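You operate a simulated robot arm through the tools that you are given. There is no shell and no other tool.

You are at the controls of a simulated two-armed robot. One attempt, no reset.

## Task
Pick up the blue chock with one hand, pass it to the other hand and put it on the orange bench top. Put the teal bar from the blue tray in the teal tray. Close the dark blue drawer. Put the blue-topped block on the grey board. Press the green blower button three times. Take the felt pad with white grip and leave it on the green board. Take the white-gripped link and leave it in the cream tray. The order is free. Set down upright: blue-topped block, felt pad with white grip.
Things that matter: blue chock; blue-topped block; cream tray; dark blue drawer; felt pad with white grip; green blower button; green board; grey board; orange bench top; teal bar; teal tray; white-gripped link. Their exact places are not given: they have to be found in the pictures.

It is judged by the outcome, as a careful person would: the job done as asked, and still so three seconds after it is handed in. It fails if anything else is knocked over, pushed out of place, dropped, spilled or broken.

## Robot
Two 7-joint arms with two-finger parallel grippers on one trunk, on a base that drives. Base frame: it is fixed to the floor where the robot stands at the start and does not move with it; the origin is under the middle of the robot, x ahead of it, y to its left, z up. Units: m, degrees, N and s.
The left shoulder is at the start at [0.05, 0.187, 0.985], the right one opposite. With the tool pointing down near the work surface each hand reaches from about 0.1 to 0.66 m from the robot's upright axis, wherever it stands, measured 20 degrees to its own side. Places, roughly: blue chock (6x20x15 cm) [0.5, 0.1, 0.7]; blue-topped block (5x8x6 cm) [-2.2, -7, 0.9]; cream tray (30x20x5 cm) [-1.1, -6.8, 0.9]; dark blue drawer [-2.3, -3, 0.9]; felt pad with white grip (7x5x7 cm) [-2.1, -7.3, 0.9]; green blower button [-2, -7.1, 0.9]; green board (13x10x1 cm) [-2.2, -6.7, 0.9]; grey board (13x10x1 cm) [-1.2, -7.5, 0.9]; orange bench top [0.7, -2.2, 0.9]; teal bar (3x11x3 cm) [-2.1, -1.5, 0.9]; teal tray (30x20x5 cm) [-1.1, -5.9, 0.9]; white-gripped link (14x5x3 cm) [-1.1, -5.3, 0.9]. Payload 3.43 kg a hand.
The TCP of each hand is the grasp point between the finger pads, 0.03 m short of the fingertips. In the tool frame z runs along the fingers and y along their closing line. Largest opening 0.094 m; finger width 0.028, thickness 0.01; the body of the gripper, 0.05 by 0.096 m, starts 0.055 m behind the TCP.
Orientation is that of the tool frame in the base frame, as a unit quaternion [w, x, y, z]. With the fingers straight down and closing along the base's y, the tool's x points along the base's -x, its y along +y and its z along -z.

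## Interface
- The arms move only by the tool arm_command. It takes "left_series", "right_series" or both (then of equal length, played together; a hand with none holds still); each is a list of rows, each a list of 6 numbers: the shift along the base's x, y, z in units of 25 mm (1.0 is 25 mm), then the turn, a rotation vector about the base's x, y, z in units of 4 degrees (1.0 is 4 degrees). In form: [[x, y, z, ax, ay, az], ...]. A call has 1 to 20 rows; each row shifts and turns the commanded pose from where the row before left it. "left_hand" and "right_hand" are, for a hand that has rows, the closure, from 0 (fully open) to 1 (shut), set as the call begins (left out, the last holds). A call with a number of a shift or a turn outside -1 to 1 is refused whole. A row lasts 0.2 s, in which the tool goes at most 0.05 m and 8.6 degrees; a call with a longer step from one row to the next is refused whole, and so is a gripper value outside its range. A pose out of reach is approached as far as the arm can. The call stops where the force on the tool passes 40 N (or 10 N more than at its start, if that is more) or the arm is blocked; 0.2 s more then pass. Each finger travels about 0.153 m/s and halts on what it meets, pressing with about 32 N; the grip force reading is that of the motor and also rises with nothing between the fingers. The clock runs only during rows and for 0.2 s after the last one: add rows that do not move to give the fingers time. It gives the time, the measured TCP pose, the force on the tool (base axes), the opening and the grip force at its end, in the units of the frame above (readings bear some noise), with the torque about the TCP (base axes, N m) and any sound that the robot's microphone picked up.
- Cameras (640 x 400 px; columns grow to the right, rows downward): "scene" is now at [0.1363, 0.0306, 1.1404]; the picture's right is [0.37, -0.93, 0.00], its down [-0.59, -0.23, -0.78] and it looks along [0.72, 0.28, -0.63] (base axes); focal length 267 px, centre (320, 200). "left" rides on the left gripper at [0.076, -0.014, -0.103] in its tool frame; the picture's right is [0.18, 0.98, 0.00], its down [-0.75, 0.14, -0.64] and it looks along [-0.63, 0.12, 0.77] (tool axes); focal length 243 px, centre (320, 200). "right" rides on the right gripper at [0.076, 0.014, -0.103] in its tool frame; the picture's right is [-0.18, 0.98, 0.00], its down [-0.75, -0.14, -0.64] and it looks along [-0.63, -0.12, 0.77] (tool axes); focal length 243 px, centre (320, 200).
- camera(camera): a new picture of that camera. No time passes.
- slide_trunk(by): slides the trunk up (or, below 0, down) by that many m; the arms and the scene camera ride with it, the base frame stays. It gives what a move gives, with no picture.
- steer(legs): drives the robot by 1 to 6 legs, each [ahead, left, turn to the left] in m, m and degrees, along the robot's own axes; the way and the turn of a leg run together, so that a leg with both is an arc; at most 1.5 m and 180 degrees a leg. The arms and the cameras ride along, it lands a little off, and it stops where it bumps. It gives what a move gives.
- aim_head(pan, tilt): turns the head with the scene camera to pan (to the left, within 80 degrees either way) and tilt (down, from -29 to 69), counted from straight ahead of the robot. It gives what a move gives.
- locate(camera, pixels): for up to 12 pixels [column, row] of the newest picture of that camera ("zoom" is the newest enlarged one), the place [x, y, z] in the base frame of the surface seen there, good to about 0.002 m. No time passes.
- inspect(camera, box): a new picture of the part [left, top, right, bottom] of that camera's present view, enlarged. No time passes.
- finish_job(): hands the job in; it is judged then, once.

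Unless the task says otherwise, let go and move clear before handing in.

The tools are called after "Emit:" by a JSON object that holds its "name" and its "arguments". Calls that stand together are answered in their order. arm_command: Moves the arms, as the interface text tells. Its arguments: {"type":"object","properties":{"left_series":{"type":"array"},"left_hand":{"type":"number"},"right_series":{"type":"array"},"right_hand":{"type":"number"}},"required":[]} The other tools are called the same way: slide_trunk (by) slides the trunk up or down; steer (legs) drives the base; aim_head (pan, tilt) turns the head that bears the scene camera; camera (camera) takes a picture; locate (camera, pixels) gives the place of the surface under pixels of a picture; inspect (camera, box) takes an enlarged picture of a part of a camera's view; finish_job () hands the job in.

At the start:

```text
t: 0.0
left_tool_pos: [0.3326, 0.2279, 0.9553]
left_orientation: [-0.002, -0.001, 1.0, -0.001]
left_contact_force: [-0.4, 0.2, 0.4]
left_moment: [0.04, 0.03, -0.01]
left_gripper_width: 0.0941
left_gripper_force: 0.1
right_tool_pos: [0.396, -0.0778, 0.9275]
right_orientation: [0.001, 0.001, 1.0, 0.001]
right_contact_force: [-0.4, 1.1, 0.7]
right_moment: [0.03, 0.01, 0.0]
right_gripper_width: 0.094
right_gripper_force: 0.1
trunk travel left (down, up): [-0.2, 0.232]
robot x, y, heading: [0.0004, -0.0011, 0.0]
head pan, tilt: [21.5, 39.2]
```

scene: 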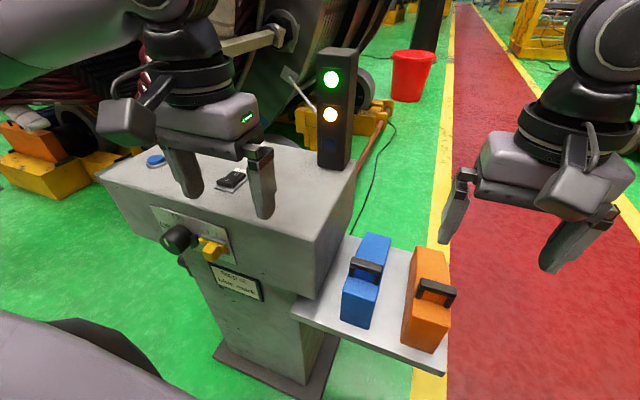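
right: 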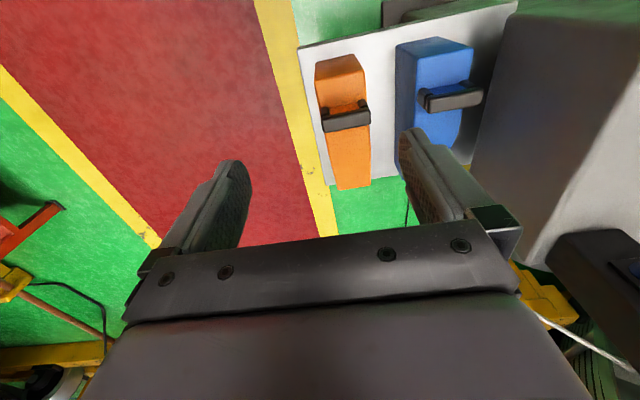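
left: 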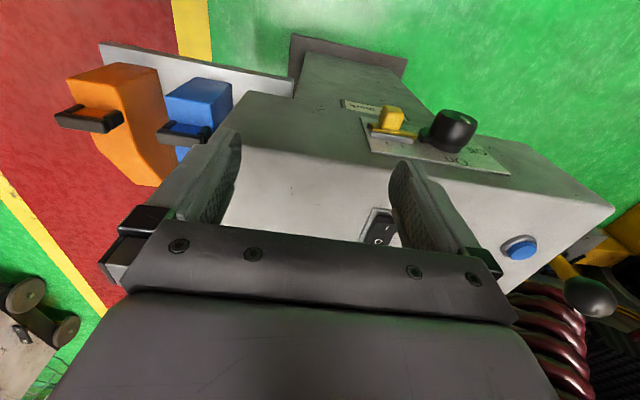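

The scene picture shows the blue chock around pixel (367,280) on a small shelf beside a pedestal, with a black handle on it. I'll look closer and measure it.

Emit:
{"name": "inspect", "arguments": {"camera": "scene", "box": [280, 210, 480, 380]}}

Emit:
{"name": "locate", "arguments": {"camera": "scene", "pixels": [[375, 237], [385, 248], [366, 265], [352, 282], [345, 320], [366, 326], [372, 300], [320, 300], [330, 150], [280, 220], [420, 345], [345, 262]]}}

Emit:
{"name": "inspect", "arguments": {"camera": "right", "box": [290, 0, 540, 200]}}

```text
2.35 times, centred on (380, 295) of scene
```

zoom: 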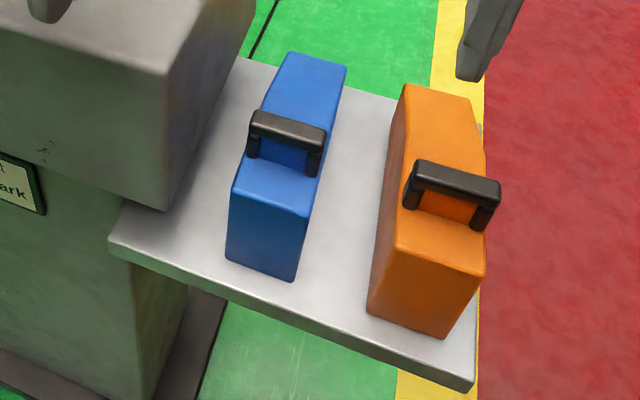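

```text
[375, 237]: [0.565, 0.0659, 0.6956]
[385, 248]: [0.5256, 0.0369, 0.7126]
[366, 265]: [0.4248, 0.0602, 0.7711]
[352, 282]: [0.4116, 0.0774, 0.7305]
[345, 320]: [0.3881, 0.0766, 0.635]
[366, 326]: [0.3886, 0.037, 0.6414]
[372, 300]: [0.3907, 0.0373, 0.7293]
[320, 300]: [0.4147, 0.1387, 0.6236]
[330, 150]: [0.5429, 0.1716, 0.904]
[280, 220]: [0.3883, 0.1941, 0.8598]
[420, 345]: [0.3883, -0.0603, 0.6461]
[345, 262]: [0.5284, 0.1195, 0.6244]
```

```text
2.00 times, centred on (415, 100) of right
```

zoom: 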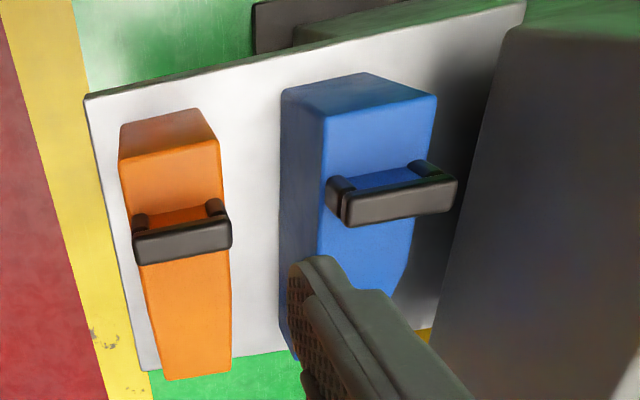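

The blue chock spans roughly x 0.39–0.59, y 0.035–0.095, with the shelf at z 0.624 and a handle bar across y near x 0.43. I'll measure its parts on the zoomed picture before choosing the grasps.

Emit:
{"name": "inspect", "arguments": {"camera": "scene", "box": [320, 220, 420, 345]}}

```text
3.20 times, centred on (370, 282) of scene
```

zoom: 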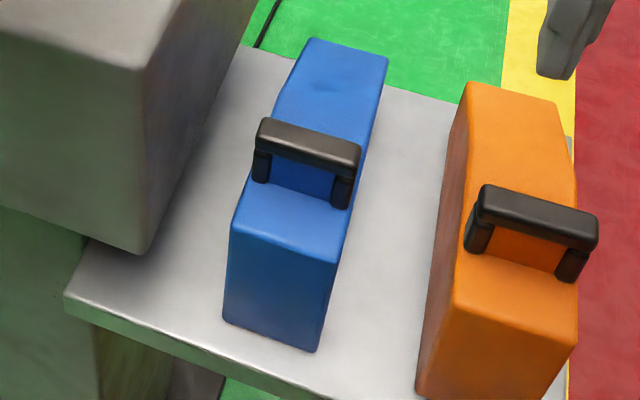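

Emit:
{"name": "locate", "arguments": {"camera": "zoom", "pixels": [[318, 45], [380, 62], [345, 75], [320, 110], [264, 128], [355, 150], [310, 140], [260, 170], [340, 195], [242, 215], [332, 255], [300, 222]]}}

Emit:
{"name": "locate", "arguments": {"camera": "zoom", "pixels": [[228, 315], [313, 345], [375, 120], [345, 235], [140, 240], [150, 80], [252, 50], [200, 180], [470, 90], [440, 280], [450, 310], [320, 180]]}}

```text
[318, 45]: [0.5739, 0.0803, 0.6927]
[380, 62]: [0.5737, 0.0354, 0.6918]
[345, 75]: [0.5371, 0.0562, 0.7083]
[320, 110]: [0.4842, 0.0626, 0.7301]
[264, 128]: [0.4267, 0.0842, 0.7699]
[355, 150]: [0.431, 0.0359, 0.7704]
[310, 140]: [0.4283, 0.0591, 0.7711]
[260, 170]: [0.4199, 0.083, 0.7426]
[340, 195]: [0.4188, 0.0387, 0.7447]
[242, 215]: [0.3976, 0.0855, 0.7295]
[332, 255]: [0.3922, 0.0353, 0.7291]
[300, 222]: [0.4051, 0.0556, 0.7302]
```

```text
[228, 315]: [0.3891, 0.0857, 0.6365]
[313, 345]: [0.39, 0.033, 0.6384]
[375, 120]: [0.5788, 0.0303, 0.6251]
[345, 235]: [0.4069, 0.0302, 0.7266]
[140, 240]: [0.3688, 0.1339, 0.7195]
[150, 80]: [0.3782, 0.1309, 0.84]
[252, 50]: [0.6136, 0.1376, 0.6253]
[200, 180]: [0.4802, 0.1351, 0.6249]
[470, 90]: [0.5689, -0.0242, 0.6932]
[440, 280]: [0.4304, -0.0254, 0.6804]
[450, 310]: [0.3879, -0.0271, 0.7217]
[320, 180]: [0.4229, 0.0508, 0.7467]
```

The chock body is x 0.388–0.588, y 0.030–0.089, top z 0.73 sloping down past x 0.485, with the handle at x 0.42–0.44, z up to 0.771. Before lowering the right hand at about x 0.495, I'll check the signal tower's clearance at pixels (355,60)–(348,165).

Emit:
{"name": "locate", "arguments": {"camera": "scene", "pixels": [[352, 60], [348, 165], [325, 165], [355, 170], [354, 200], [322, 60], [135, 100], [580, 175]]}}

Emit:
{"name": "locate", "arguments": {"camera": "zoom", "pixels": [[290, 128], [285, 150], [345, 165]]}}

```text
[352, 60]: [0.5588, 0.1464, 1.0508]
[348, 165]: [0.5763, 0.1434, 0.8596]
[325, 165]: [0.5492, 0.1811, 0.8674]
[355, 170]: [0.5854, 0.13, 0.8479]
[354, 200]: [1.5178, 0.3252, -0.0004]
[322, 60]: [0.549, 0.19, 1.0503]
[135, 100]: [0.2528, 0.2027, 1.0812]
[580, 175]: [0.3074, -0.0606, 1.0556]
```

```text
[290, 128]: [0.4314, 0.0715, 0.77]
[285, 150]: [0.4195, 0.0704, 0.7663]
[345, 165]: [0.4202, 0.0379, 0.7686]
```

The tower (y ≥ 0.143) and pedestal (y ≥ 0.131) leave room. I'll move the right hand over the chock just past the handle at x 0.495, y 0.059, still at z 0.93.

Emit:
{"name": "arm_command", "arguments": {"right_series": [[0.66, 0.91, 0, 0, 0, 0], [0.66, 0.91, 0, 0, 0, 0], [0.66, 0.91, 0, 0, 0, 0], [0.66, 0.91, 0, 0, 0, 0], [0.66, 0.91, 0, 0, 0, 0], [0.66, 0.91, 0, 0, 0, 0], [0, 0, 0, 0, 0, 0]], "right_hand": 0}}

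Emit:
{"name": "camera", "arguments": {"camera": "right"}}

Emit:
{"name": "camera", "arguments": {"camera": "scene"}}

```text
t: 1.6
left_tool_pos: [0.333, 0.2284, 0.9545]
left_orientation: [-0.001, 0.0, 1.0, -0.001]
left_contact_force: [-0.1, -0.4, 0.4]
left_moment: [0.02, 0.03, -0.01]
left_gripper_width: 0.0939
left_gripper_force: 0.0
right_tool_pos: [0.4937, 0.0588, 0.9294]
right_orientation: [0.001, 0.001, 1.0, 0.001]
right_contact_force: [0.3, 1.0, -0.3]
right_moment: [0.03, 0.01, 0.0]
right_gripper_width: 0.094
right_gripper_force: 0.0
trunk travel left (down, up): [-0.2, 0.232]
robot x, y, heading: [0.0032, -0.0026, -0.2]
head pan, tilt: [21.5, 39.2]
```

```text
taken
```

right: 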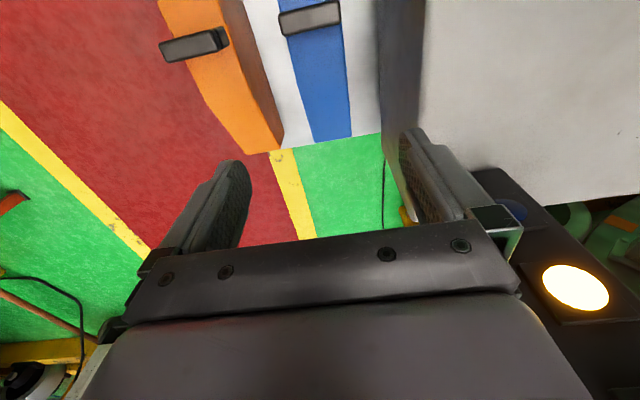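

```text
taken
```

scene: 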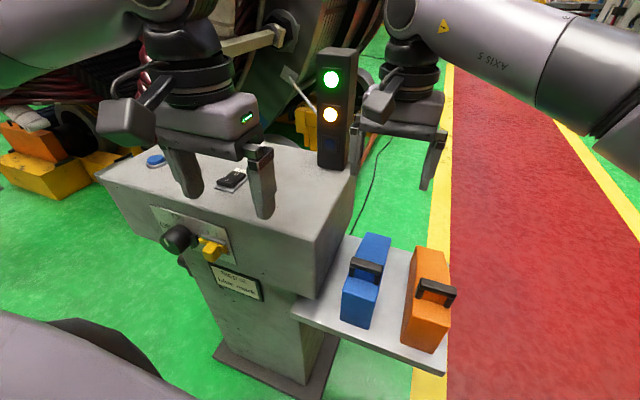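

The hand is at (0.494, 0.059, 0.929), directly above the chock behind the handle. I'll lower part way to z ≈ 0.78 and look.

Emit:
{"name": "arm_command", "arguments": {"right_series": [[0, 0, -1, 0, 0, 0], [0, 0, -1, 0, 0, 0], [0, 0, -1, 0, 0, 0], [0, 0, -1, 0, 0, 0], [0, 0, -1, 0, 0, 0], [0, 0, -1, 0, 0, 0], [0, 0, 0, 0, 0, 0]]}}

Emit:
{"name": "inspect", "arguments": {"camera": "scene", "box": [300, 120, 500, 345]}}

Emit:
{"name": "camera", "arguments": {"camera": "right"}}

```text
t: 3.2
left_tool_pos: [0.3337, 0.2284, 0.9537]
left_orientation: [-0.001, -0.001, 1.0, -0.001]
left_contact_force: [0.5, 0.3, 0.4]
left_moment: [0.0, -0.02, -0.01]
left_gripper_width: 0.094
left_gripper_force: 0.0
right_tool_pos: [0.4959, 0.0612, 0.7793]
right_orientation: [0.001, 0.0, 1.0, 0.001]
right_contact_force: [0.2, -0.5, -0.2]
right_moment: [0.0, 0.01, -0.02]
right_gripper_width: 0.0941
right_gripper_force: 0.0
trunk travel left (down, up): [-0.2, 0.232]
robot x, y, heading: [0.0021, 0.0006, -0.1]
head pan, tilt: [21.5, 39.2]
```

```text
1.78 times, centred on (400, 232) of scene
```

zoom: 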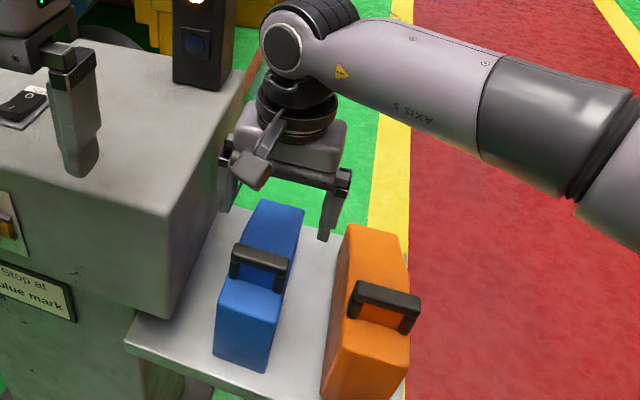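

```text
taken
```

right: 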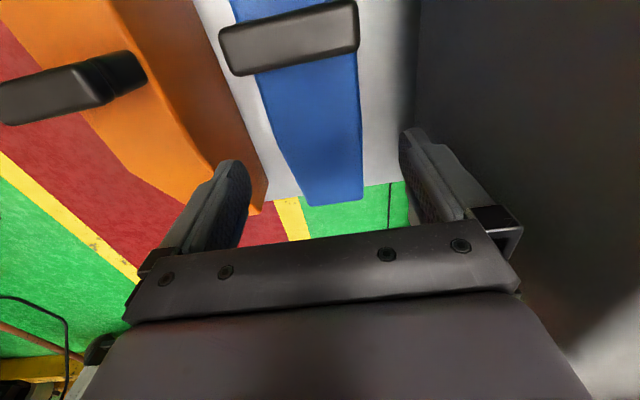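

The fingers straddle the chock. I'll check the height of the camera box's lowest corner (zoom pixel ~(256,187)) against the handle.

Emit:
{"name": "locate", "arguments": {"camera": "zoom", "pixels": [[256, 187], [262, 180], [240, 175], [250, 175], [283, 262], [235, 248]]}}

```text
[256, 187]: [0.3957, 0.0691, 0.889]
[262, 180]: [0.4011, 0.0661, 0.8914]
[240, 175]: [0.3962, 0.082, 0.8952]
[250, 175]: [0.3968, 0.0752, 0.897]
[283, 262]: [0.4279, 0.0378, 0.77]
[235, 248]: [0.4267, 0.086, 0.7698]
```

The box's low corner sits about 0.11 m above the TCP, so there is room over the handle (0.77). I'll lower to z 0.702 and close.

Emit:
{"name": "arm_command", "arguments": {"right_series": [[0, 0, -1, 0, 0, 0], [0, 0, -1, 0, 0, 0], [0, 0, -1, 0, 0, 0], [0, 0, -0.1, 0, 0, 0], [0, 0, 0, 0, 0, 0]]}}

Emit:
{"name": "arm_command", "arguments": {"right_series": [[0, 0, 0, 0, 0, 0], [0, 0, 0, 0, 0, 0], [0, 0, 0, 0, 0, 0], [0, 0, 0, 0, 0, 0]], "right_hand": 1}}

```text
t: 4.4
left_tool_pos: [0.3327, 0.2282, 0.9546]
left_orientation: [-0.002, -0.001, 1.0, -0.001]
left_contact_force: [-0.5, 0.2, 0.3]
left_moment: [0.02, 0.01, 0.02]
left_gripper_width: 0.0939
left_gripper_force: 0.0
right_tool_pos: [0.4949, 0.0615, 0.7024]
right_orientation: [0.001, 0.001, 1.0, 0.001]
right_contact_force: [-0.3, -0.1, -0.5]
right_moment: [-0.02, -0.03, 0.01]
right_gripper_width: 0.0938
right_gripper_force: 0.0
trunk travel left (down, up): [-0.2, 0.232]
robot x, y, heading: [-0.0021, 0.0017, -0.1]
head pan, tilt: [21.5, 39.2]
```

```text
t: 5.4
left_tool_pos: [0.3329, 0.227, 0.9548]
left_orientation: [-0.001, -0.001, 1.0, -0.001]
left_contact_force: [-0.5, 0.3, 0.5]
left_moment: [0.01, 0.01, 0.04]
left_gripper_width: 0.0942
left_gripper_force: 0.2
right_tool_pos: [0.4931, 0.0612, 0.7014]
right_orientation: [0.001, 0.0, 1.0, 0.002]
right_contact_force: [-0.7, 2.1, -0.1]
right_moment: [0.0, -0.21, 0.11]
right_gripper_width: 0.0642
right_gripper_force: 32.1
trunk travel left (down, up): [-0.2, 0.232]
robot x, y, heading: [0.0025, -0.0035, 0.1]
head pan, tilt: [21.5, 39.2]
```

The grip closed at 0.064 m with 32 N, so the chock is held. I'll lift it straight up.

Emit:
{"name": "arm_command", "arguments": {"right_series": [[0, 0, 0.3, 0, 0, 0], [0, 0, 0.5, 0, 0, 0], [0, 0, 0.8, 0, 0, 0], [0, 0, 1, 0, 0, 0], [0, 0, 1, 0, 0, 0], [0, 0, 1, 0, 0, 0], [0, 0, 1, 0, 0, 0], [0, 0, 1, 0, 0, 0], [0, 0, 1, 0, 0, 0], [0, 0, 1, 0, 0, 0], [0, 0, 0, 0, 0, 0]]}}

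Emit:
{"name": "camera", "arguments": {"camera": "scene"}}

```text
t: 7.8
left_tool_pos: [0.3339, 0.2283, 0.9538]
left_orientation: [-0.001, 0.0, 1.0, 0.0]
left_contact_force: [-0.5, 0.6, -0.1]
left_moment: [0.0, 0.03, 0.0]
left_gripper_width: 0.0941
left_gripper_force: 0.0
right_tool_pos: [0.4929, 0.0586, 0.915]
right_orientation: [0.0, 0.001, 1.0, 0.001]
right_contact_force: [0.8, -0.4, -6.4]
right_moment: [-0.01, -0.08, -0.02]
right_gripper_width: 0.0644
right_gripper_force: 31.9
trunk travel left (down, up): [-0.2, 0.232]
robot x, y, heading: [0.0022, -0.0018, 0.0]
head pan, tilt: [21.5, 39.2]
```

```text
taken
```

scene: 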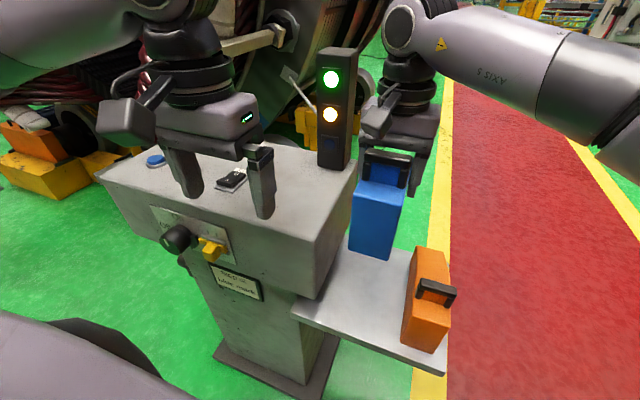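

The chock is held level and balanced (6.4 N, small moment). Before moving off I'll look around to learn the surroundings.

Emit:
{"name": "aim_head", "arguments": {"pan": -70, "tilt": 20}}

Emit:
{"name": "camera", "arguments": {"camera": "scene"}}

Emit:
{"name": "aim_head", "arguments": {"pan": 0, "tilt": 15}}

Emit:
{"name": "camera", "arguments": {"camera": "scene"}}

```text
t: 9.5
left_tool_pos: [0.3339, 0.2276, 0.9538]
left_orientation: [-0.002, -0.001, 1.0, -0.001]
left_contact_force: [0.1, 0.3, -0.4]
left_moment: [0.03, 0.0, 0.0]
left_gripper_width: 0.094
left_gripper_force: 0.0
right_tool_pos: [0.4933, 0.0579, 0.9139]
right_orientation: [0.0, 0.001, 1.0, 0.0]
right_contact_force: [0.2, 0.0, -6.0]
right_moment: [0.01, -0.07, 0.02]
right_gripper_width: 0.0644
right_gripper_force: 31.6
trunk travel left (down, up): [-0.2, 0.232]
robot x, y, heading: [0.0005, -0.0011, -0.0]
head pan, tilt: [-70.0, 20.0]
```

```text
taken
```

scene: 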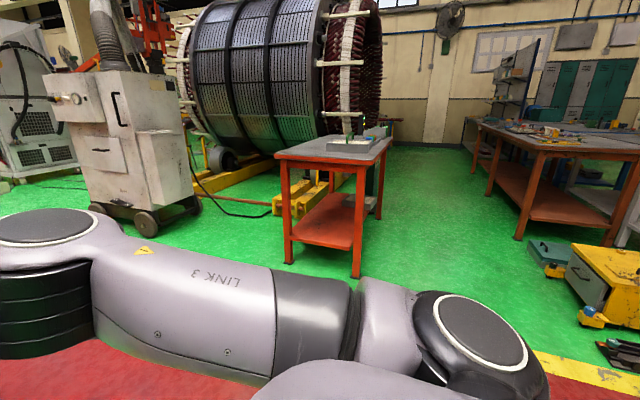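

```text
t: 10.9
left_tool_pos: [0.3321, 0.2285, 0.9544]
left_orientation: [-0.002, -0.001, 1.0, 0.0]
left_contact_force: [0.1, -0.3, 0.1]
left_moment: [0.0, 0.0, -0.01]
left_gripper_width: 0.094
left_gripper_force: 0.1
right_tool_pos: [0.4932, 0.0582, 0.9132]
right_orientation: [0.0, 0.001, 1.0, 0.001]
right_contact_force: [-0.6, 0.0, -5.2]
right_moment: [-0.01, -0.09, -0.02]
right_gripper_width: 0.0644
right_gripper_force: 32.3
trunk travel left (down, up): [-0.2, 0.232]
robot x, y, heading: [0.0027, -0.0001, 0.0]
head pan, tilt: [0.0, 15.0]
```

```text
taken
```

scene: 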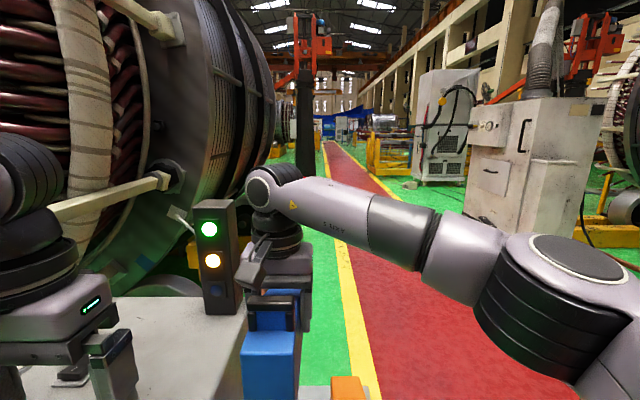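

The table with orange legs around pixel (335,150) of the pan −70 view is likely the orange bench. I'll look at it again and measure.

Emit:
{"name": "aim_head", "arguments": {"pan": -72, "tilt": 15}}

Emit:
{"name": "inspect", "arguments": {"camera": "scene", "box": [220, 80, 440, 280]}}

Emit:
{"name": "locate", "arguments": {"camera": "zoom", "pixels": [[160, 190], [430, 190], [480, 160], [330, 150], [300, 165], [380, 140], [250, 200], [440, 160], [360, 130], [440, 350]]}}

Emit:
{"name": "aim_head", "arguments": {"pan": -80, "tilt": 10}}

Emit:
{"name": "camera", "arguments": {"camera": "scene"}}

```text
t: 12.3
left_tool_pos: [0.3332, 0.2274, 0.9543]
left_orientation: [-0.001, -0.001, 1.0, -0.001]
left_contact_force: [0.3, -0.5, 0.2]
left_moment: [0.0, 0.0, 0.0]
left_gripper_width: 0.0942
left_gripper_force: 0.1
right_tool_pos: [0.4916, 0.0579, 0.9137]
right_orientation: [0.001, 0.001, 1.0, 0.001]
right_contact_force: [0.0, 0.4, -5.8]
right_moment: [0.0, -0.08, 0.01]
right_gripper_width: 0.0643
right_gripper_force: 31.7
trunk travel left (down, up): [-0.2, 0.232]
robot x, y, heading: [0.0014, -0.0007, 0.0]
head pan, tilt: [-72.0, 15.0]
```

```text
2.00 times, centred on (330, 180) of scene
```

zoom: 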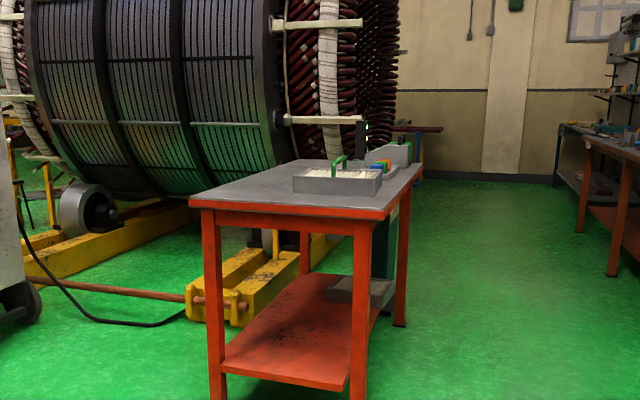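

```text
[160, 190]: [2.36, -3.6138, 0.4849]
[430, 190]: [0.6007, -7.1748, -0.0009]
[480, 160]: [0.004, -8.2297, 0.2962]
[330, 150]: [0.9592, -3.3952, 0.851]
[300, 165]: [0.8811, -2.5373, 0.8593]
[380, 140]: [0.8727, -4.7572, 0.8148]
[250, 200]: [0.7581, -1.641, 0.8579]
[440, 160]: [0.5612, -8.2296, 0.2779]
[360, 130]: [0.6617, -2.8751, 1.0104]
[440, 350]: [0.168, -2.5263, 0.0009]
```

```text
t: 13.0
left_tool_pos: [0.3332, 0.2276, 0.9551]
left_orientation: [-0.002, -0.001, 1.0, -0.001]
left_contact_force: [0.2, 0.0, -0.5]
left_moment: [0.01, 0.01, -0.02]
left_gripper_width: 0.0942
left_gripper_force: 0.2
right_tool_pos: [0.4927, 0.0589, 0.913]
right_orientation: [0.0, 0.0, 1.0, 0.001]
right_contact_force: [0.3, 0.1, -5.4]
right_moment: [-0.01, -0.08, 0.01]
right_gripper_width: 0.0646
right_gripper_force: 31.9
trunk travel left (down, up): [-0.2, 0.232]
robot x, y, heading: [0.0005, 0.0017, 0.1]
head pan, tilt: [-80.0, 10.0]
```

```text
taken
```

scene: 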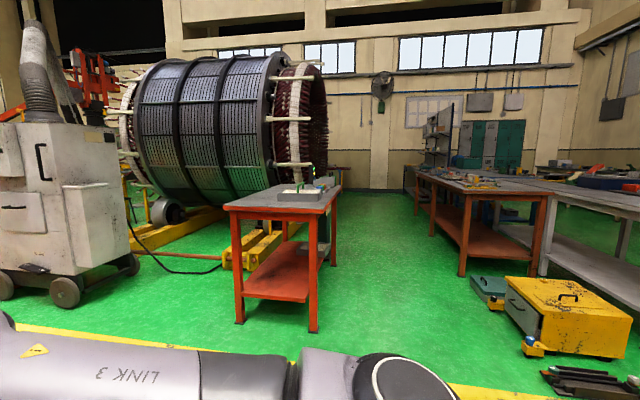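

The orange bench top is at z ≈ 0.858, with near edge at y ≈ −1.6 and a grey tray further back. I'll bring the chock to the right and back, away from the pedestal, then reverse the robot for free room for the handover.

Emit:
{"name": "arm_command", "arguments": {"right_series": [[-0.2, -0.7, 0.2, 0, 0, 0], [-0.3, -0.9, 0.2, 0, 0, 0], [-0.4, -0.9, 0.2, 0, 0, 0], [-0.5, -0.9, 0.2, 0, 0, 0], [-0.5, -0.9, 0.2, 0, 0, 0], [-0.5, -0.9, 0.2, 0, 0, 0], [-0.5, -0.8, 0.2, 0, 0, 0], [0, 0, 0, 0, 0, 0]]}}

Emit:
{"name": "steer", "arguments": {"legs": [[-0.35, 0, 0], [0, -0.4, 0]]}}

Emit:
{"name": "aim_head", "arguments": {"pan": 0, "tilt": 35}}

Emit:
{"name": "camera", "arguments": {"camera": "scene"}}

```text
t: 14.8
left_tool_pos: [0.3333, 0.2285, 0.9557]
left_orientation: [-0.001, -0.001, 1.0, -0.001]
left_contact_force: [-0.4, 0.2, -0.5]
left_moment: [-0.01, 0.03, -0.02]
left_gripper_width: 0.0937
left_gripper_force: 0.0
right_tool_pos: [0.4207, -0.0932, 0.9525]
right_orientation: [0.0, 0.001, 1.0, 0.001]
right_contact_force: [-0.3, -1.1, -5.7]
right_moment: [-0.02, -0.11, 0.03]
right_gripper_width: 0.0641
right_gripper_force: 32.4
trunk travel left (down, up): [-0.2, 0.232]
robot x, y, heading: [-0.0006, -0.0002, 0.0]
head pan, tilt: [-80.0, 10.0]
```

```text
t: 20.7
left_tool_pos: [-0.0022, -0.1794, 0.9544]
left_orientation: [0.0, 0.003, 1.0, 0.0]
left_contact_force: [0.0, -0.1, 0.2]
left_moment: [0.02, 0.01, 0.0]
left_gripper_width: 0.094
left_gripper_force: 0.1
right_tool_pos: [0.0827, -0.5001, 0.9512]
right_orientation: [0.0, 0.003, 1.0, 0.001]
right_contact_force: [0.0, 0.1, -5.3]
right_moment: [0.01, -0.06, 0.0]
right_gripper_width: 0.0643
right_gripper_force: 32.1
trunk travel left (down, up): [-0.2, 0.232]
robot x, y, heading: [-0.3373, -0.4098, -0.3]
head pan, tilt: [-80.0, 10.0]
```

```text
t: 22.2
left_tool_pos: [-0.0028, -0.1797, 0.9551]
left_orientation: [-0.002, 0.002, 1.0, 0.0]
left_contact_force: [-0.1, -1.6, -0.8]
left_moment: [0.0, -0.02, -0.04]
left_gripper_width: 0.0941
left_gripper_force: 0.1
right_tool_pos: [0.0829, -0.5008, 0.9512]
right_orientation: [0.001, 0.004, 1.0, 0.001]
right_contact_force: [0.6, 0.4, -5.1]
right_moment: [-0.02, -0.1, 0.02]
right_gripper_width: 0.0645
right_gripper_force: 31.8
trunk travel left (down, up): [-0.2, 0.232]
robot x, y, heading: [-0.3387, -0.4009, -0.4]
head pan, tilt: [0.0, 35.0]
```

```text
taken
```

scene: 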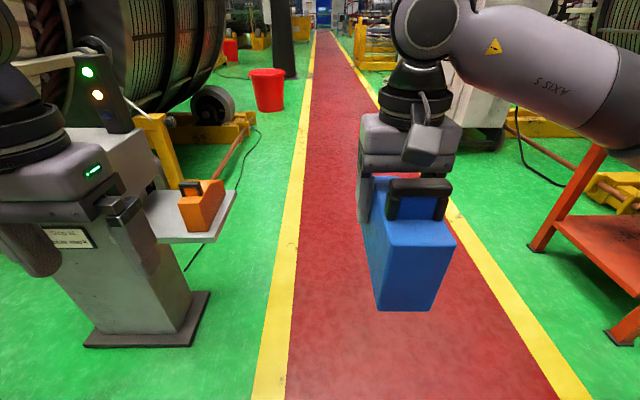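

The handover area is clear with both hands in front of the robot. I'll yaw the right hand +90° so the chock's thin end faces the left hand.

Emit:
{"name": "arm_command", "arguments": {"right_series": [[0, 0, 0, 0, 0, 1], [0, 0, 0, 0, 0, 1], [0, 0, 0, 0, 0, 1], [0, 0, 0, 0, 0, 1], [0, 0, 0, 0, 0, 1], [0, 0, 0, 0, 0, 1], [0, 0, 0, 0, 0, 1], [0, 0, 0, 0, 0, 1], [0, 0, 0, 0, 0, 1], [0, 0, 0, 0, 0, 1], [0, 0, 0, 0, 0, 1], [0, 0, 0, 0, 0, 1], [0, 0, 0, 0, 0, 1], [0, 0, 0, 0, 0, 1], [0, 0, 0, 0, 0, 1], [0, 0, 0, 0, 0, 1], [0, 0, 0, 0, 0, 1], [0, 0, 0, 0, 0, 1], [0, 0, 0, 0, 0, 1], [0, 0, 0, 0, 0, 1]]}}

Emit:
{"name": "camera", "arguments": {"camera": "scene"}}

```text
t: 26.4
left_tool_pos: [-0.0039, -0.1789, 0.955]
left_orientation: [0.0, 0.002, 1.0, -0.001]
left_contact_force: [-0.4, -0.2, -0.1]
left_moment: [-0.03, -0.01, 0.0]
left_gripper_width: 0.094
left_gripper_force: 0.0
right_tool_pos: [0.0282, -0.4834, 0.9466]
right_orientation: [0.0, -0.64, 0.769, 0.001]
right_contact_force: [-0.5, 0.2, -5.4]
right_moment: [0.08, -0.01, -0.02]
right_gripper_width: 0.0644
right_gripper_force: 32.0
right hand out of reach, approached as far as the arm can: row 18, 19, 20
trunk travel left (down, up): [-0.2, 0.232]
robot x, y, heading: [-0.3386, -0.4073, -0.1]
head pan, tilt: [0.0, 35.0]
```

```text
taken
```

scene: 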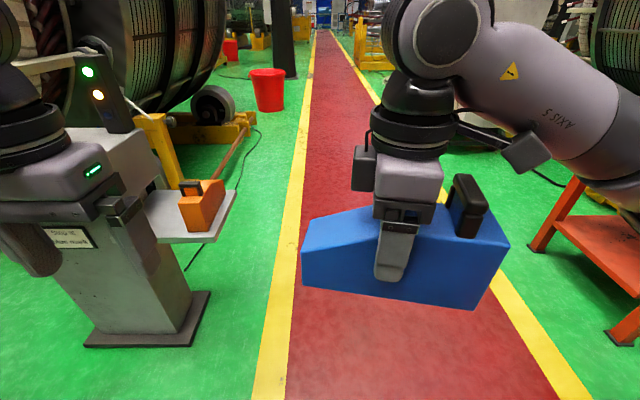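

The right hand reached a yaw of about 80° (chock long axis along (0.18, 0.98)), with the thin end now toward the left hand. I'll tilt the left hand 45° forward first, then yaw it inward so it can take the thin end from the left and above.

Emit:
{"name": "arm_command", "arguments": {"left_series": [[0, 0, 0.4, 0, -1, 0], [0, 0, 0.4, 0, -1, 0], [0, 0, 0.4, 0, -1, 0], [0, 0, 0.4, 0, -1, 0], [0, 0, 0.4, 0, -1, 0], [0, 0, 0.4, 0, -1, 0], [0, 0, 0, 0, -1, 0], [0, 0, 0, 0, -1, 0], [0, 0, 0, 0, -1, 0], [0, 0, 0, 0, -1, 0], [0, 0, 0, 0, -1, 0]]}}

Emit:
{"name": "arm_command", "arguments": {"left_series": [[0.1, 0, 0, 0, 0, -1], [0.1, 0, 0, 0, 0, -1], [0.1, 0, 0, 0, 0, -1], [0.1, 0, 0, 0, 0, -1], [0.1, 0, 0, 0, 0, -1], [0.1, 0, 0, 0, 0, -1], [0.1, 0, 0, 0, 0, -1], [0.1, 0, 0, 0, 0, -1], [0.1, 0, 0, 0, 0, -1], [0.1, 0, 0, 0, 0, -1], [0.1, 0, 0, 0, 0, -1], [0.1, 0, 0, 0, 0, -1], [0.1, 0, 0, 0, 0, -1], [0.1, 0, 0, 0, 0, -1], [0.1, 0, 0, 0, 0, -1], [0.1, 0, 0, 0, 0, -1], [0.1, 0, 0, 0, 0, -1], [0.1, 0, 0, 0, 0, -1], [0.1, 0, 0, 0, 0, -1], [0.1, 0, 0, 0, 0, -1]]}}

Emit:
{"name": "camera", "arguments": {"camera": "scene"}}

```text
t: 28.9
left_tool_pos: [-0.0029, -0.179, 1.0152]
left_orientation: [0.374, 0.002, 0.928, -0.001]
left_contact_force: [0.6, -0.4, 0.0]
left_moment: [0.01, 0.02, -0.01]
left_gripper_width: 0.0943
left_gripper_force: 0.1
right_tool_pos: [0.0294, -0.4846, 0.9466]
right_orientation: [0.0, -0.639, 0.769, 0.0]
right_contact_force: [-0.1, 0.6, -5.6]
right_moment: [0.05, 0.01, 0.01]
right_gripper_width: 0.0644
right_gripper_force: 31.3
trunk travel left (down, up): [-0.2, 0.232]
robot x, y, heading: [-0.3401, -0.4041, -0.3]
head pan, tilt: [0.0, 35.0]
```

```text
t: 33.0
left_tool_pos: [0.0472, -0.1804, 1.0143]
left_orientation: [0.286, 0.597, 0.71, -0.24]
left_contact_force: [-1.0, 0.1, -0.2]
left_moment: [-0.02, -0.02, -0.02]
left_gripper_width: 0.0941
left_gripper_force: 0.1
right_tool_pos: [0.0289, -0.4851, 0.9462]
right_orientation: [0.0, -0.639, 0.769, 0.001]
right_contact_force: [0.0, -0.5, -5.9]
right_moment: [0.1, -0.01, 0.04]
right_gripper_width: 0.0641
right_gripper_force: 32.1
trunk travel left (down, up): [-0.2, 0.232]
robot x, y, heading: [-0.3387, -0.4051, -0.4]
head pan, tilt: [0.0, 35.0]
```

```text
taken
```

scene: 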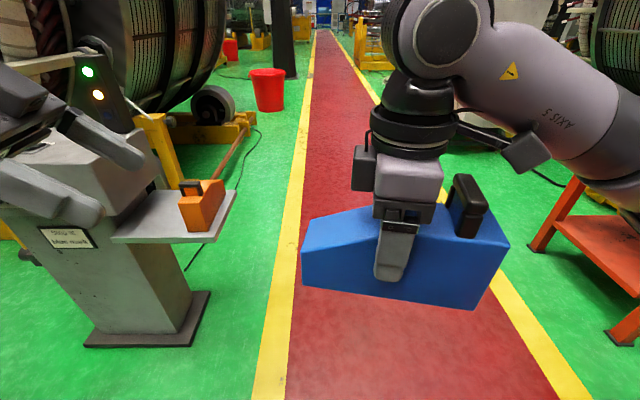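

The left hand followed to −80° without a reach limit. I'll add the last 20° of yaw and move to the pre-grasp point, left and above the thin end.

Emit:
{"name": "arm_command", "arguments": {"left_series": [[0, 0, 0, 0, 0, -1], [0, 0, 0, 0, 0, -1], [0, 0, 0, 0, 0, -1], [0, 0, 0, 0, 0, -1], [0, 0, 0, 0, 0, -1], [0.1, -0.8, 0, 0, 0, 0], [0.1, -0.8, 0, 0, 0, 0], [0.1, -0.8, 0, 0, 0, 0], [0.1, -0.8, 0, 0, 0, 0], [0, -0.8, 0, 0, 0, 0], [0, -0.8, 0, 0, 0, 0], [0, -0.8, 0, 0, 0, 0], [0, 0, 0, 0, 0, 0]]}}

Emit:
{"name": "camera", "arguments": {"camera": "scene"}}

Emit:
{"name": "camera", "arguments": {"camera": "left"}}

Emit:
{"name": "locate", "arguments": {"camera": "scene", "pixels": [[305, 225], [303, 283], [320, 222], [335, 250], [490, 210], [470, 308]]}}

```text
t: 35.9
left_tool_pos: [0.0575, -0.3195, 1.0134]
left_orientation: [0.241, 0.711, 0.596, -0.286]
left_contact_force: [0.3, 0.0, -0.3]
left_moment: [0.01, 0.01, -0.01]
left_gripper_width: 0.094
left_gripper_force: 0.0
right_tool_pos: [0.0288, -0.4844, 0.9463]
right_orientation: [0.0, -0.639, 0.769, 0.001]
right_contact_force: [-0.3, -0.3, -5.0]
right_moment: [0.1, -0.05, -0.03]
right_gripper_width: 0.0642
right_gripper_force: 32.1
trunk travel left (down, up): [-0.2, 0.232]
robot x, y, heading: [-0.3361, -0.4036, -0.3]
head pan, tilt: [0.0, 35.0]
```

```text
taken
```

scene: 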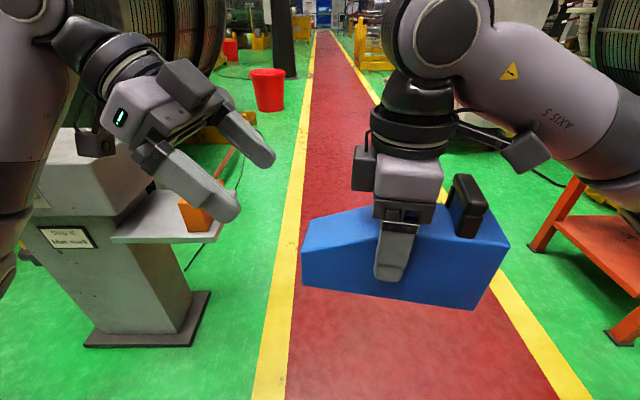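

```text
taken
```

left: 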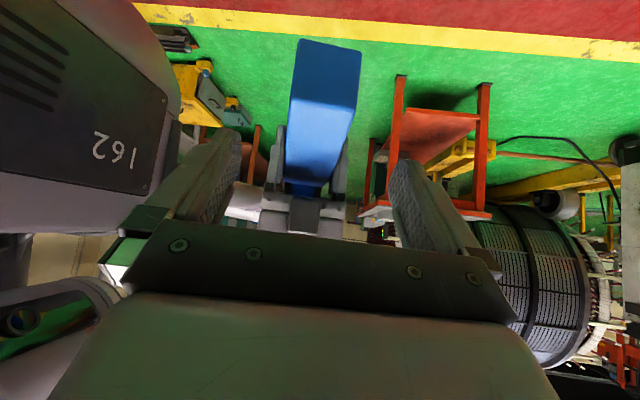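

```text
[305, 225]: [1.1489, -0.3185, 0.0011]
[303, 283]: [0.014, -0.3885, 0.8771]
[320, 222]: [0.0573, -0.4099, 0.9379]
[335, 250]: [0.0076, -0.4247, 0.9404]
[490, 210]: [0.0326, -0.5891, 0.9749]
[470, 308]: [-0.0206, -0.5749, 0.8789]
```

The left camera shows the chock's thin end centred between the fingers (pixel ~(320,130)). I'll advance along the tool axis to the grip point.

Emit:
{"name": "arm_command", "arguments": {"left_series": [[-0.126, -0.752, -0.656, 0, 0, 0], [-0.126, -0.752, -0.656, 0, 0, 0], [-0.126, -0.752, -0.656, 0, 0, 0], [-0.126, -0.752, -0.656, 0, 0, 0], [-0.126, -0.752, -0.656, 0, 0, 0], [0, 0, 0, 0, 0, 0]]}}

Emit:
{"name": "camera", "arguments": {"camera": "scene"}}

Emit:
{"name": "camera", "arguments": {"camera": "left"}}

```text
t: 37.2
left_tool_pos: [0.0408, -0.4154, 0.9324]
left_orientation: [0.24, 0.711, 0.595, -0.287]
left_contact_force: [0.5, 0.1, -0.1]
left_moment: [0.0, -0.03, -0.01]
left_gripper_width: 0.094
left_gripper_force: 0.0
right_tool_pos: [0.0286, -0.4839, 0.9456]
right_orientation: [0.0, -0.639, 0.769, 0.001]
right_contact_force: [-0.7, -0.2, -5.2]
right_moment: [0.09, 0.02, 0.02]
right_gripper_width: 0.0643
right_gripper_force: 31.6
trunk travel left (down, up): [-0.2, 0.232]
robot x, y, heading: [-0.3396, -0.4053, -0.2]
head pan, tilt: [0.0, 35.0]
```

```text
taken
```

scene: 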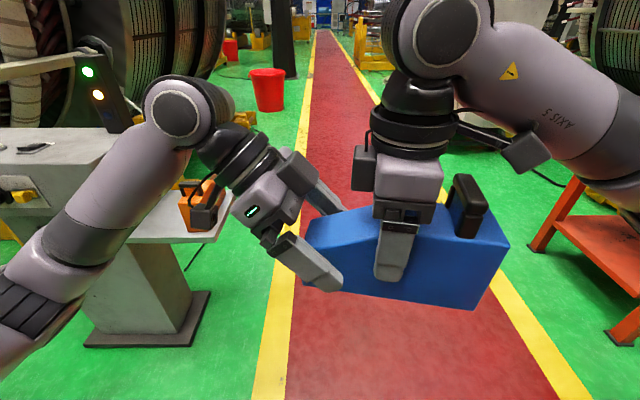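

```text
taken
```

left: 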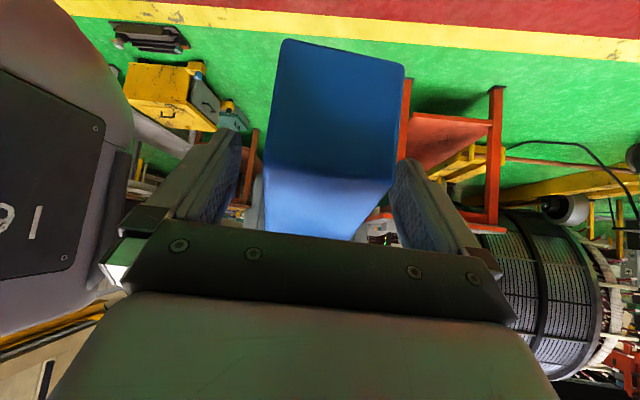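

The left fingers straddle the thin end with even gaps. I'll go 18 mm deeper for a firmer grip, then close the left hand.

Emit:
{"name": "arm_command", "arguments": {"left_series": [[-0.043, -0.245, -0.26, 0, 0, 0], [-0.043, -0.245, -0.26, 0, 0, 0], [0, 0, 0, 0, 0, 0]]}}

Emit:
{"name": "arm_command", "arguments": {"left_series": [[0, 0, 0, 0, 0, 0], [0, 0, 0, 0, 0, 0], [0, 0, 0, 0, 0, 0], [0, 0, 0, 0, 0, 0]], "left_hand": 1}}

Emit:
{"name": "camera", "arguments": {"camera": "scene"}}

```text
t: 38.0
left_tool_pos: [0.0398, -0.4257, 0.9195]
left_orientation: [0.241, 0.711, 0.595, -0.287]
left_contact_force: [0.2, 0.9, 0.6]
left_moment: [0.01, -0.01, -0.03]
left_gripper_width: 0.0942
left_gripper_force: 0.1
right_tool_pos: [0.0291, -0.4851, 0.9458]
right_orientation: [0.0, -0.639, 0.769, 0.001]
right_contact_force: [-0.1, 0.5, -5.2]
right_moment: [0.09, 0.0, -0.01]
right_gripper_width: 0.0644
right_gripper_force: 31.9
trunk travel left (down, up): [-0.2, 0.232]
robot x, y, heading: [-0.3366, -0.403, -0.3]
head pan, tilt: [0.0, 35.0]
```

```text
t: 39.0
left_tool_pos: [0.0394, -0.4251, 0.9195]
left_orientation: [0.24, 0.711, 0.595, -0.286]
left_contact_force: [3.3, -1.0, -0.3]
left_moment: [0.05, 0.2, -0.23]
left_gripper_width: 0.0642
left_gripper_force: 32.2
right_tool_pos: [0.0289, -0.4841, 0.9469]
right_orientation: [0.0, -0.639, 0.769, 0.001]
right_contact_force: [-2.9, 0.3, -4.0]
right_moment: [0.11, -0.09, 0.42]
right_gripper_width: 0.0642
right_gripper_force: 31.8
trunk travel left (down, up): [-0.2, 0.232]
robot x, y, heading: [-0.3388, -0.4073, -0.3]
head pan, tilt: [0.0, 35.0]
```

```text
taken
```

scene: 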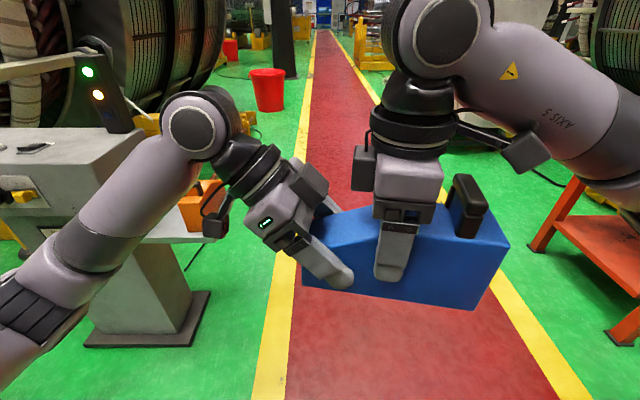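

Both hands hold the chock (left 0.064 m, 32 N). I'll open the right hand and see whether the left holds steady.

Emit:
{"name": "arm_command", "arguments": {"right_series": [[0, 0, 0, 0, 0, 0], [0, 0, 0, 0, 0, 0], [0, 0, 0, 0, 0, 0]], "right_hand": 0}}

Emit:
{"name": "camera", "arguments": {"camera": "scene"}}

```text
t: 39.9
left_tool_pos: [0.0407, -0.425, 0.9194]
left_orientation: [0.241, 0.711, 0.596, -0.286]
left_contact_force: [0.0, 1.1, 0.1]
left_moment: [0.4, -0.08, -0.01]
left_gripper_width: 0.0643
left_gripper_force: 32.2
right_tool_pos: [0.0287, -0.4838, 0.9473]
right_orientation: [-0.001, -0.639, 0.769, 0.002]
right_contact_force: [0.1, 0.1, -0.1]
right_moment: [-0.02, -0.02, -0.01]
right_gripper_width: 0.0941
right_gripper_force: 0.0
trunk travel left (down, up): [-0.2, 0.232]
robot x, y, heading: [-0.3379, -0.4017, -0.3]
head pan, tilt: [0.0, 35.0]
```

```text
taken
```

scene: 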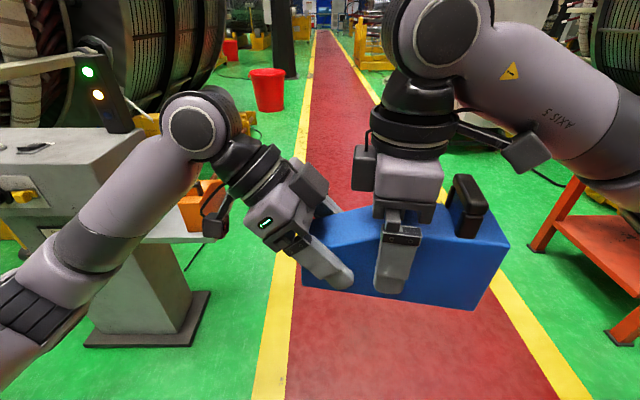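

The right hand is free (0 N) and the chock stayed level in the left hand. I'll raise the right hand straight up clear of the chock.

Emit:
{"name": "arm_command", "arguments": {"right_series": [[0, 0, 0.6, 0, 0, 0], [0, 0, 0.8, 0, 0, 0], [0, 0, 1, 0, 0, 0], [0, 0, 1, 0, 0, 0], [0, 0, 1, 0, 0, 0], [0, 0, 0.6, 0, 0, 0], [0, 0, 0, 0, 0, 0]]}}

Emit:
{"name": "camera", "arguments": {"camera": "scene"}}

```text
t: 41.5
left_tool_pos: [0.0402, -0.4255, 0.9205]
left_orientation: [0.241, 0.711, 0.595, -0.287]
left_contact_force: [0.2, 0.2, 0.2]
left_moment: [0.4, -0.05, -0.01]
left_gripper_width: 0.0642
left_gripper_force: 31.5
right_tool_pos: [-0.0022, -0.4752, 1.0616]
right_orientation: [0.0, -0.639, 0.769, 0.002]
right_contact_force: [0.9, -0.1, -1.0]
right_moment: [-0.02, 0.04, 0.03]
right_gripper_width: 0.0938
right_gripper_force: 0.1
right hand out of reach, approached as far as the arm can: row 2, 3, 4, 5, 6
trunk travel left (down, up): [-0.2, 0.232]
robot x, y, heading: [-0.3332, -0.4072, -0.2]
head pan, tilt: [0.0, 35.0]
```

```text
taken
```

scene: 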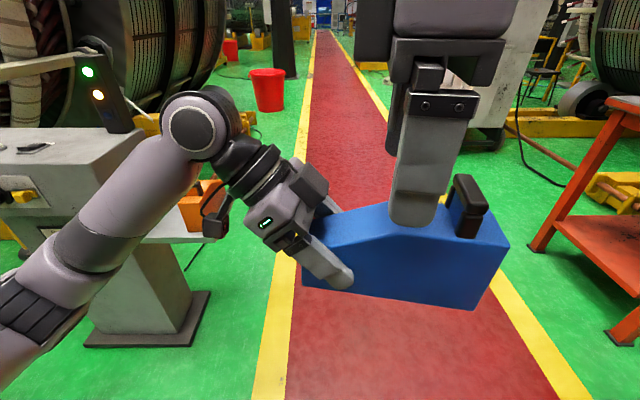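

The handover worked: the left hand holds the chock level (moment 0.4 N·m steady). I'll turn the right hand back by −80° and raise it above the chock.

Emit:
{"name": "arm_command", "arguments": {"right_series": [[0, 0, 0.3, 0, 0, -1], [0, 0, 0.3, 0, 0, -1], [0, 0, 0.3, 0, 0, -1], [0, 0, 0.2, 0, 0, -1], [0, 0, 0, 0, 0, -1], [0, 0, 0, 0, 0, -1], [0, 0, 0, 0, 0, -1], [0, 0, 0, 0, 0, -1], [0, 0, 0, 0, 0, -1], [0, 0, 0, 0, 0, -1], [0, 0, 0, 0, 0, -1], [0, 0, 0, 0, 0, -1], [0, 0, 0, 0, 0, -1], [0, 0, 0, 0, 0, -1], [0, 0, 0, 0, 0, -1], [0, 0, 0, 0, 0, -1], [0, 0, 0, 0, 0, -1], [0, 0, 0, 0, 0, -1], [0, 0, 0, 0, 0, -1], [0, 0, 0, 0, 0, -1]]}}

Emit:
{"name": "camera", "arguments": {"camera": "scene"}}

```text
t: 45.6
left_tool_pos: [0.0393, -0.4252, 0.9208]
left_orientation: [0.24, 0.711, 0.595, -0.286]
left_contact_force: [-0.9, 0.2, -0.2]
left_moment: [0.35, -0.07, 0.0]
left_gripper_width: 0.0643
left_gripper_force: 31.2
right_tool_pos: [-0.0011, -0.4763, 1.0866]
right_orientation: [0.0, 0.003, 1.0, 0.0]
right_contact_force: [0.1, -0.4, -0.7]
right_moment: [-0.01, -0.02, -0.02]
right_gripper_width: 0.0941
right_gripper_force: 0.0
trunk travel left (down, up): [-0.2, 0.232]
robot x, y, heading: [-0.3367, -0.4055, -0.5]
head pan, tilt: [0.0, 35.0]
```

```text
taken
```

scene: 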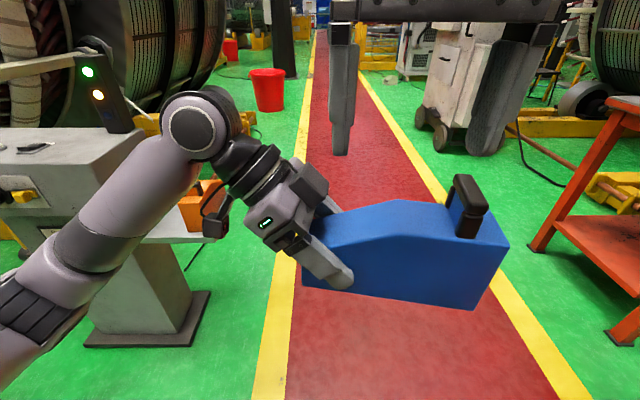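

The right hand is above and clear (z 1.087). I'll move it out to the right, then turn toward the orange bench and stop a short way before it to look.

Emit:
{"name": "arm_command", "arguments": {"right_series": [[0, -1, 0, 0, 0, 0], [0, -1, 0, 0, 0, 0], [0, -1, 0, 0, 0, 0], [0, -1, 0, 0, 0, 0], [0, -1, 0, 0, 0, 0], [0, -1, 0, 0, 0, 0], [0, -1, 0, 0, 0, 0], [0, 0, 0, 0, 0, 0]]}}

Emit:
{"name": "steer", "arguments": {"legs": [[0, 0, -90], [0.3, 0.85, 0]]}}

Emit:
{"name": "aim_head", "arguments": {"pan": 0, "tilt": 35}}

Emit:
{"name": "camera", "arguments": {"camera": "scene"}}

```text
t: 47.5
left_tool_pos: [0.0397, -0.4252, 0.9199]
left_orientation: [0.241, 0.711, 0.595, -0.287]
left_contact_force: [0.3, 0.4, -0.2]
left_moment: [0.38, -0.08, 0.03]
left_gripper_width: 0.0645
left_gripper_force: 31.8
right_tool_pos: [-0.0027, -0.6521, 1.0861]
right_orientation: [0.0, 0.003, 1.0, 0.001]
right_contact_force: [0.8, -0.4, 0.7]
right_moment: [0.02, -0.04, 0.01]
right_gripper_width: 0.0936
right_gripper_force: 0.1
trunk travel left (down, up): [-0.2, 0.232]
robot x, y, heading: [-0.3405, -0.4094, -0.4]
head pan, tilt: [0.0, 35.0]
```

```text
t: 59.2
left_tool_pos: [0.4859, -1.0963, 0.9206]
left_orientation: [-0.034, 0.924, -0.086, -0.372]
left_contact_force: [-0.5, 0.1, 0.2]
left_moment: [-0.09, -0.39, 0.03]
left_gripper_width: 0.0643
left_gripper_force: 32.4
right_tool_pos: [0.262, -1.0516, 1.0872]
right_orientation: [0.001, 0.712, 0.703, 0.0]
right_contact_force: [0.3, -0.2, 0.3]
right_moment: [0.02, 0.03, -0.03]
right_gripper_width: 0.0941
right_gripper_force: 0.0
trunk travel left (down, up): [-0.2, 0.232]
robot x, y, heading: [0.5105, -0.717, -90.5]
head pan, tilt: [0.0, 35.0]
```

```text
t: 59.8
left_tool_pos: [0.4874, -1.0956, 0.9203]
left_orientation: [-0.034, 0.924, -0.085, -0.371]
left_contact_force: [0.8, -0.1, -0.1]
left_moment: [-0.06, -0.38, 0.0]
left_gripper_width: 0.0645
left_gripper_force: 32.0
right_tool_pos: [0.2616, -1.0516, 1.087]
right_orientation: [0.001, 0.712, 0.703, 0.0]
right_contact_force: [0.3, -0.2, -0.1]
right_moment: [-0.03, -0.03, 0.0]
right_gripper_width: 0.0944
right_gripper_force: 0.0
trunk travel left (down, up): [-0.2, 0.232]
robot x, y, heading: [0.5105, -0.7162, -90.5]
head pan, tilt: [0.0, 35.0]
```

```text
taken
```

scene: 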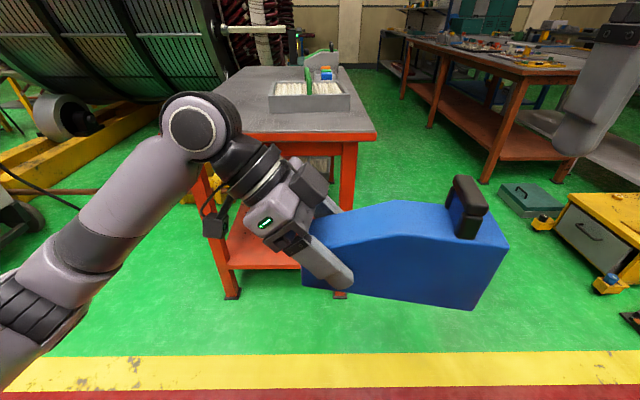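

The bench top is visible at pixels (230–375, 70–135) with a tray at (308,95). I'll measure its edges and free area.

Emit:
{"name": "inspect", "arguments": {"camera": "scene", "box": [200, 40, 400, 165]}}

Emit:
{"name": "locate", "arguments": {"camera": "scene", "pixels": [[374, 128], [300, 128], [250, 125], [270, 112], [348, 108], [360, 105], [240, 85], [345, 70], [345, 180], [225, 290], [310, 120], [230, 270]]}}

```text
3.20 times, centred on (300, 102) of scene
```

zoom: 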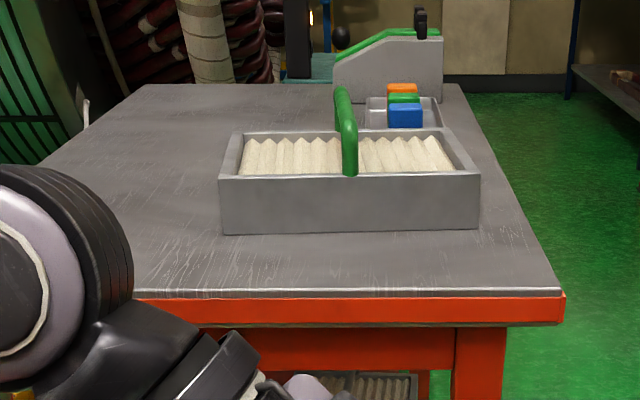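

```text
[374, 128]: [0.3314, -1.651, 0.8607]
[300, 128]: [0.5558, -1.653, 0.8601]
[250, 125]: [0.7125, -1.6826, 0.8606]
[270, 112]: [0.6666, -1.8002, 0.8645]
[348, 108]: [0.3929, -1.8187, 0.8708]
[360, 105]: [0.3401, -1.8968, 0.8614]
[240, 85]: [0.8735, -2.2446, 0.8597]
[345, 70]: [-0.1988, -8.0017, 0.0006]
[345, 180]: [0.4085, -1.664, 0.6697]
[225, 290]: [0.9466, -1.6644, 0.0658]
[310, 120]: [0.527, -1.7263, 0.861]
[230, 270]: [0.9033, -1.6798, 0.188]
```

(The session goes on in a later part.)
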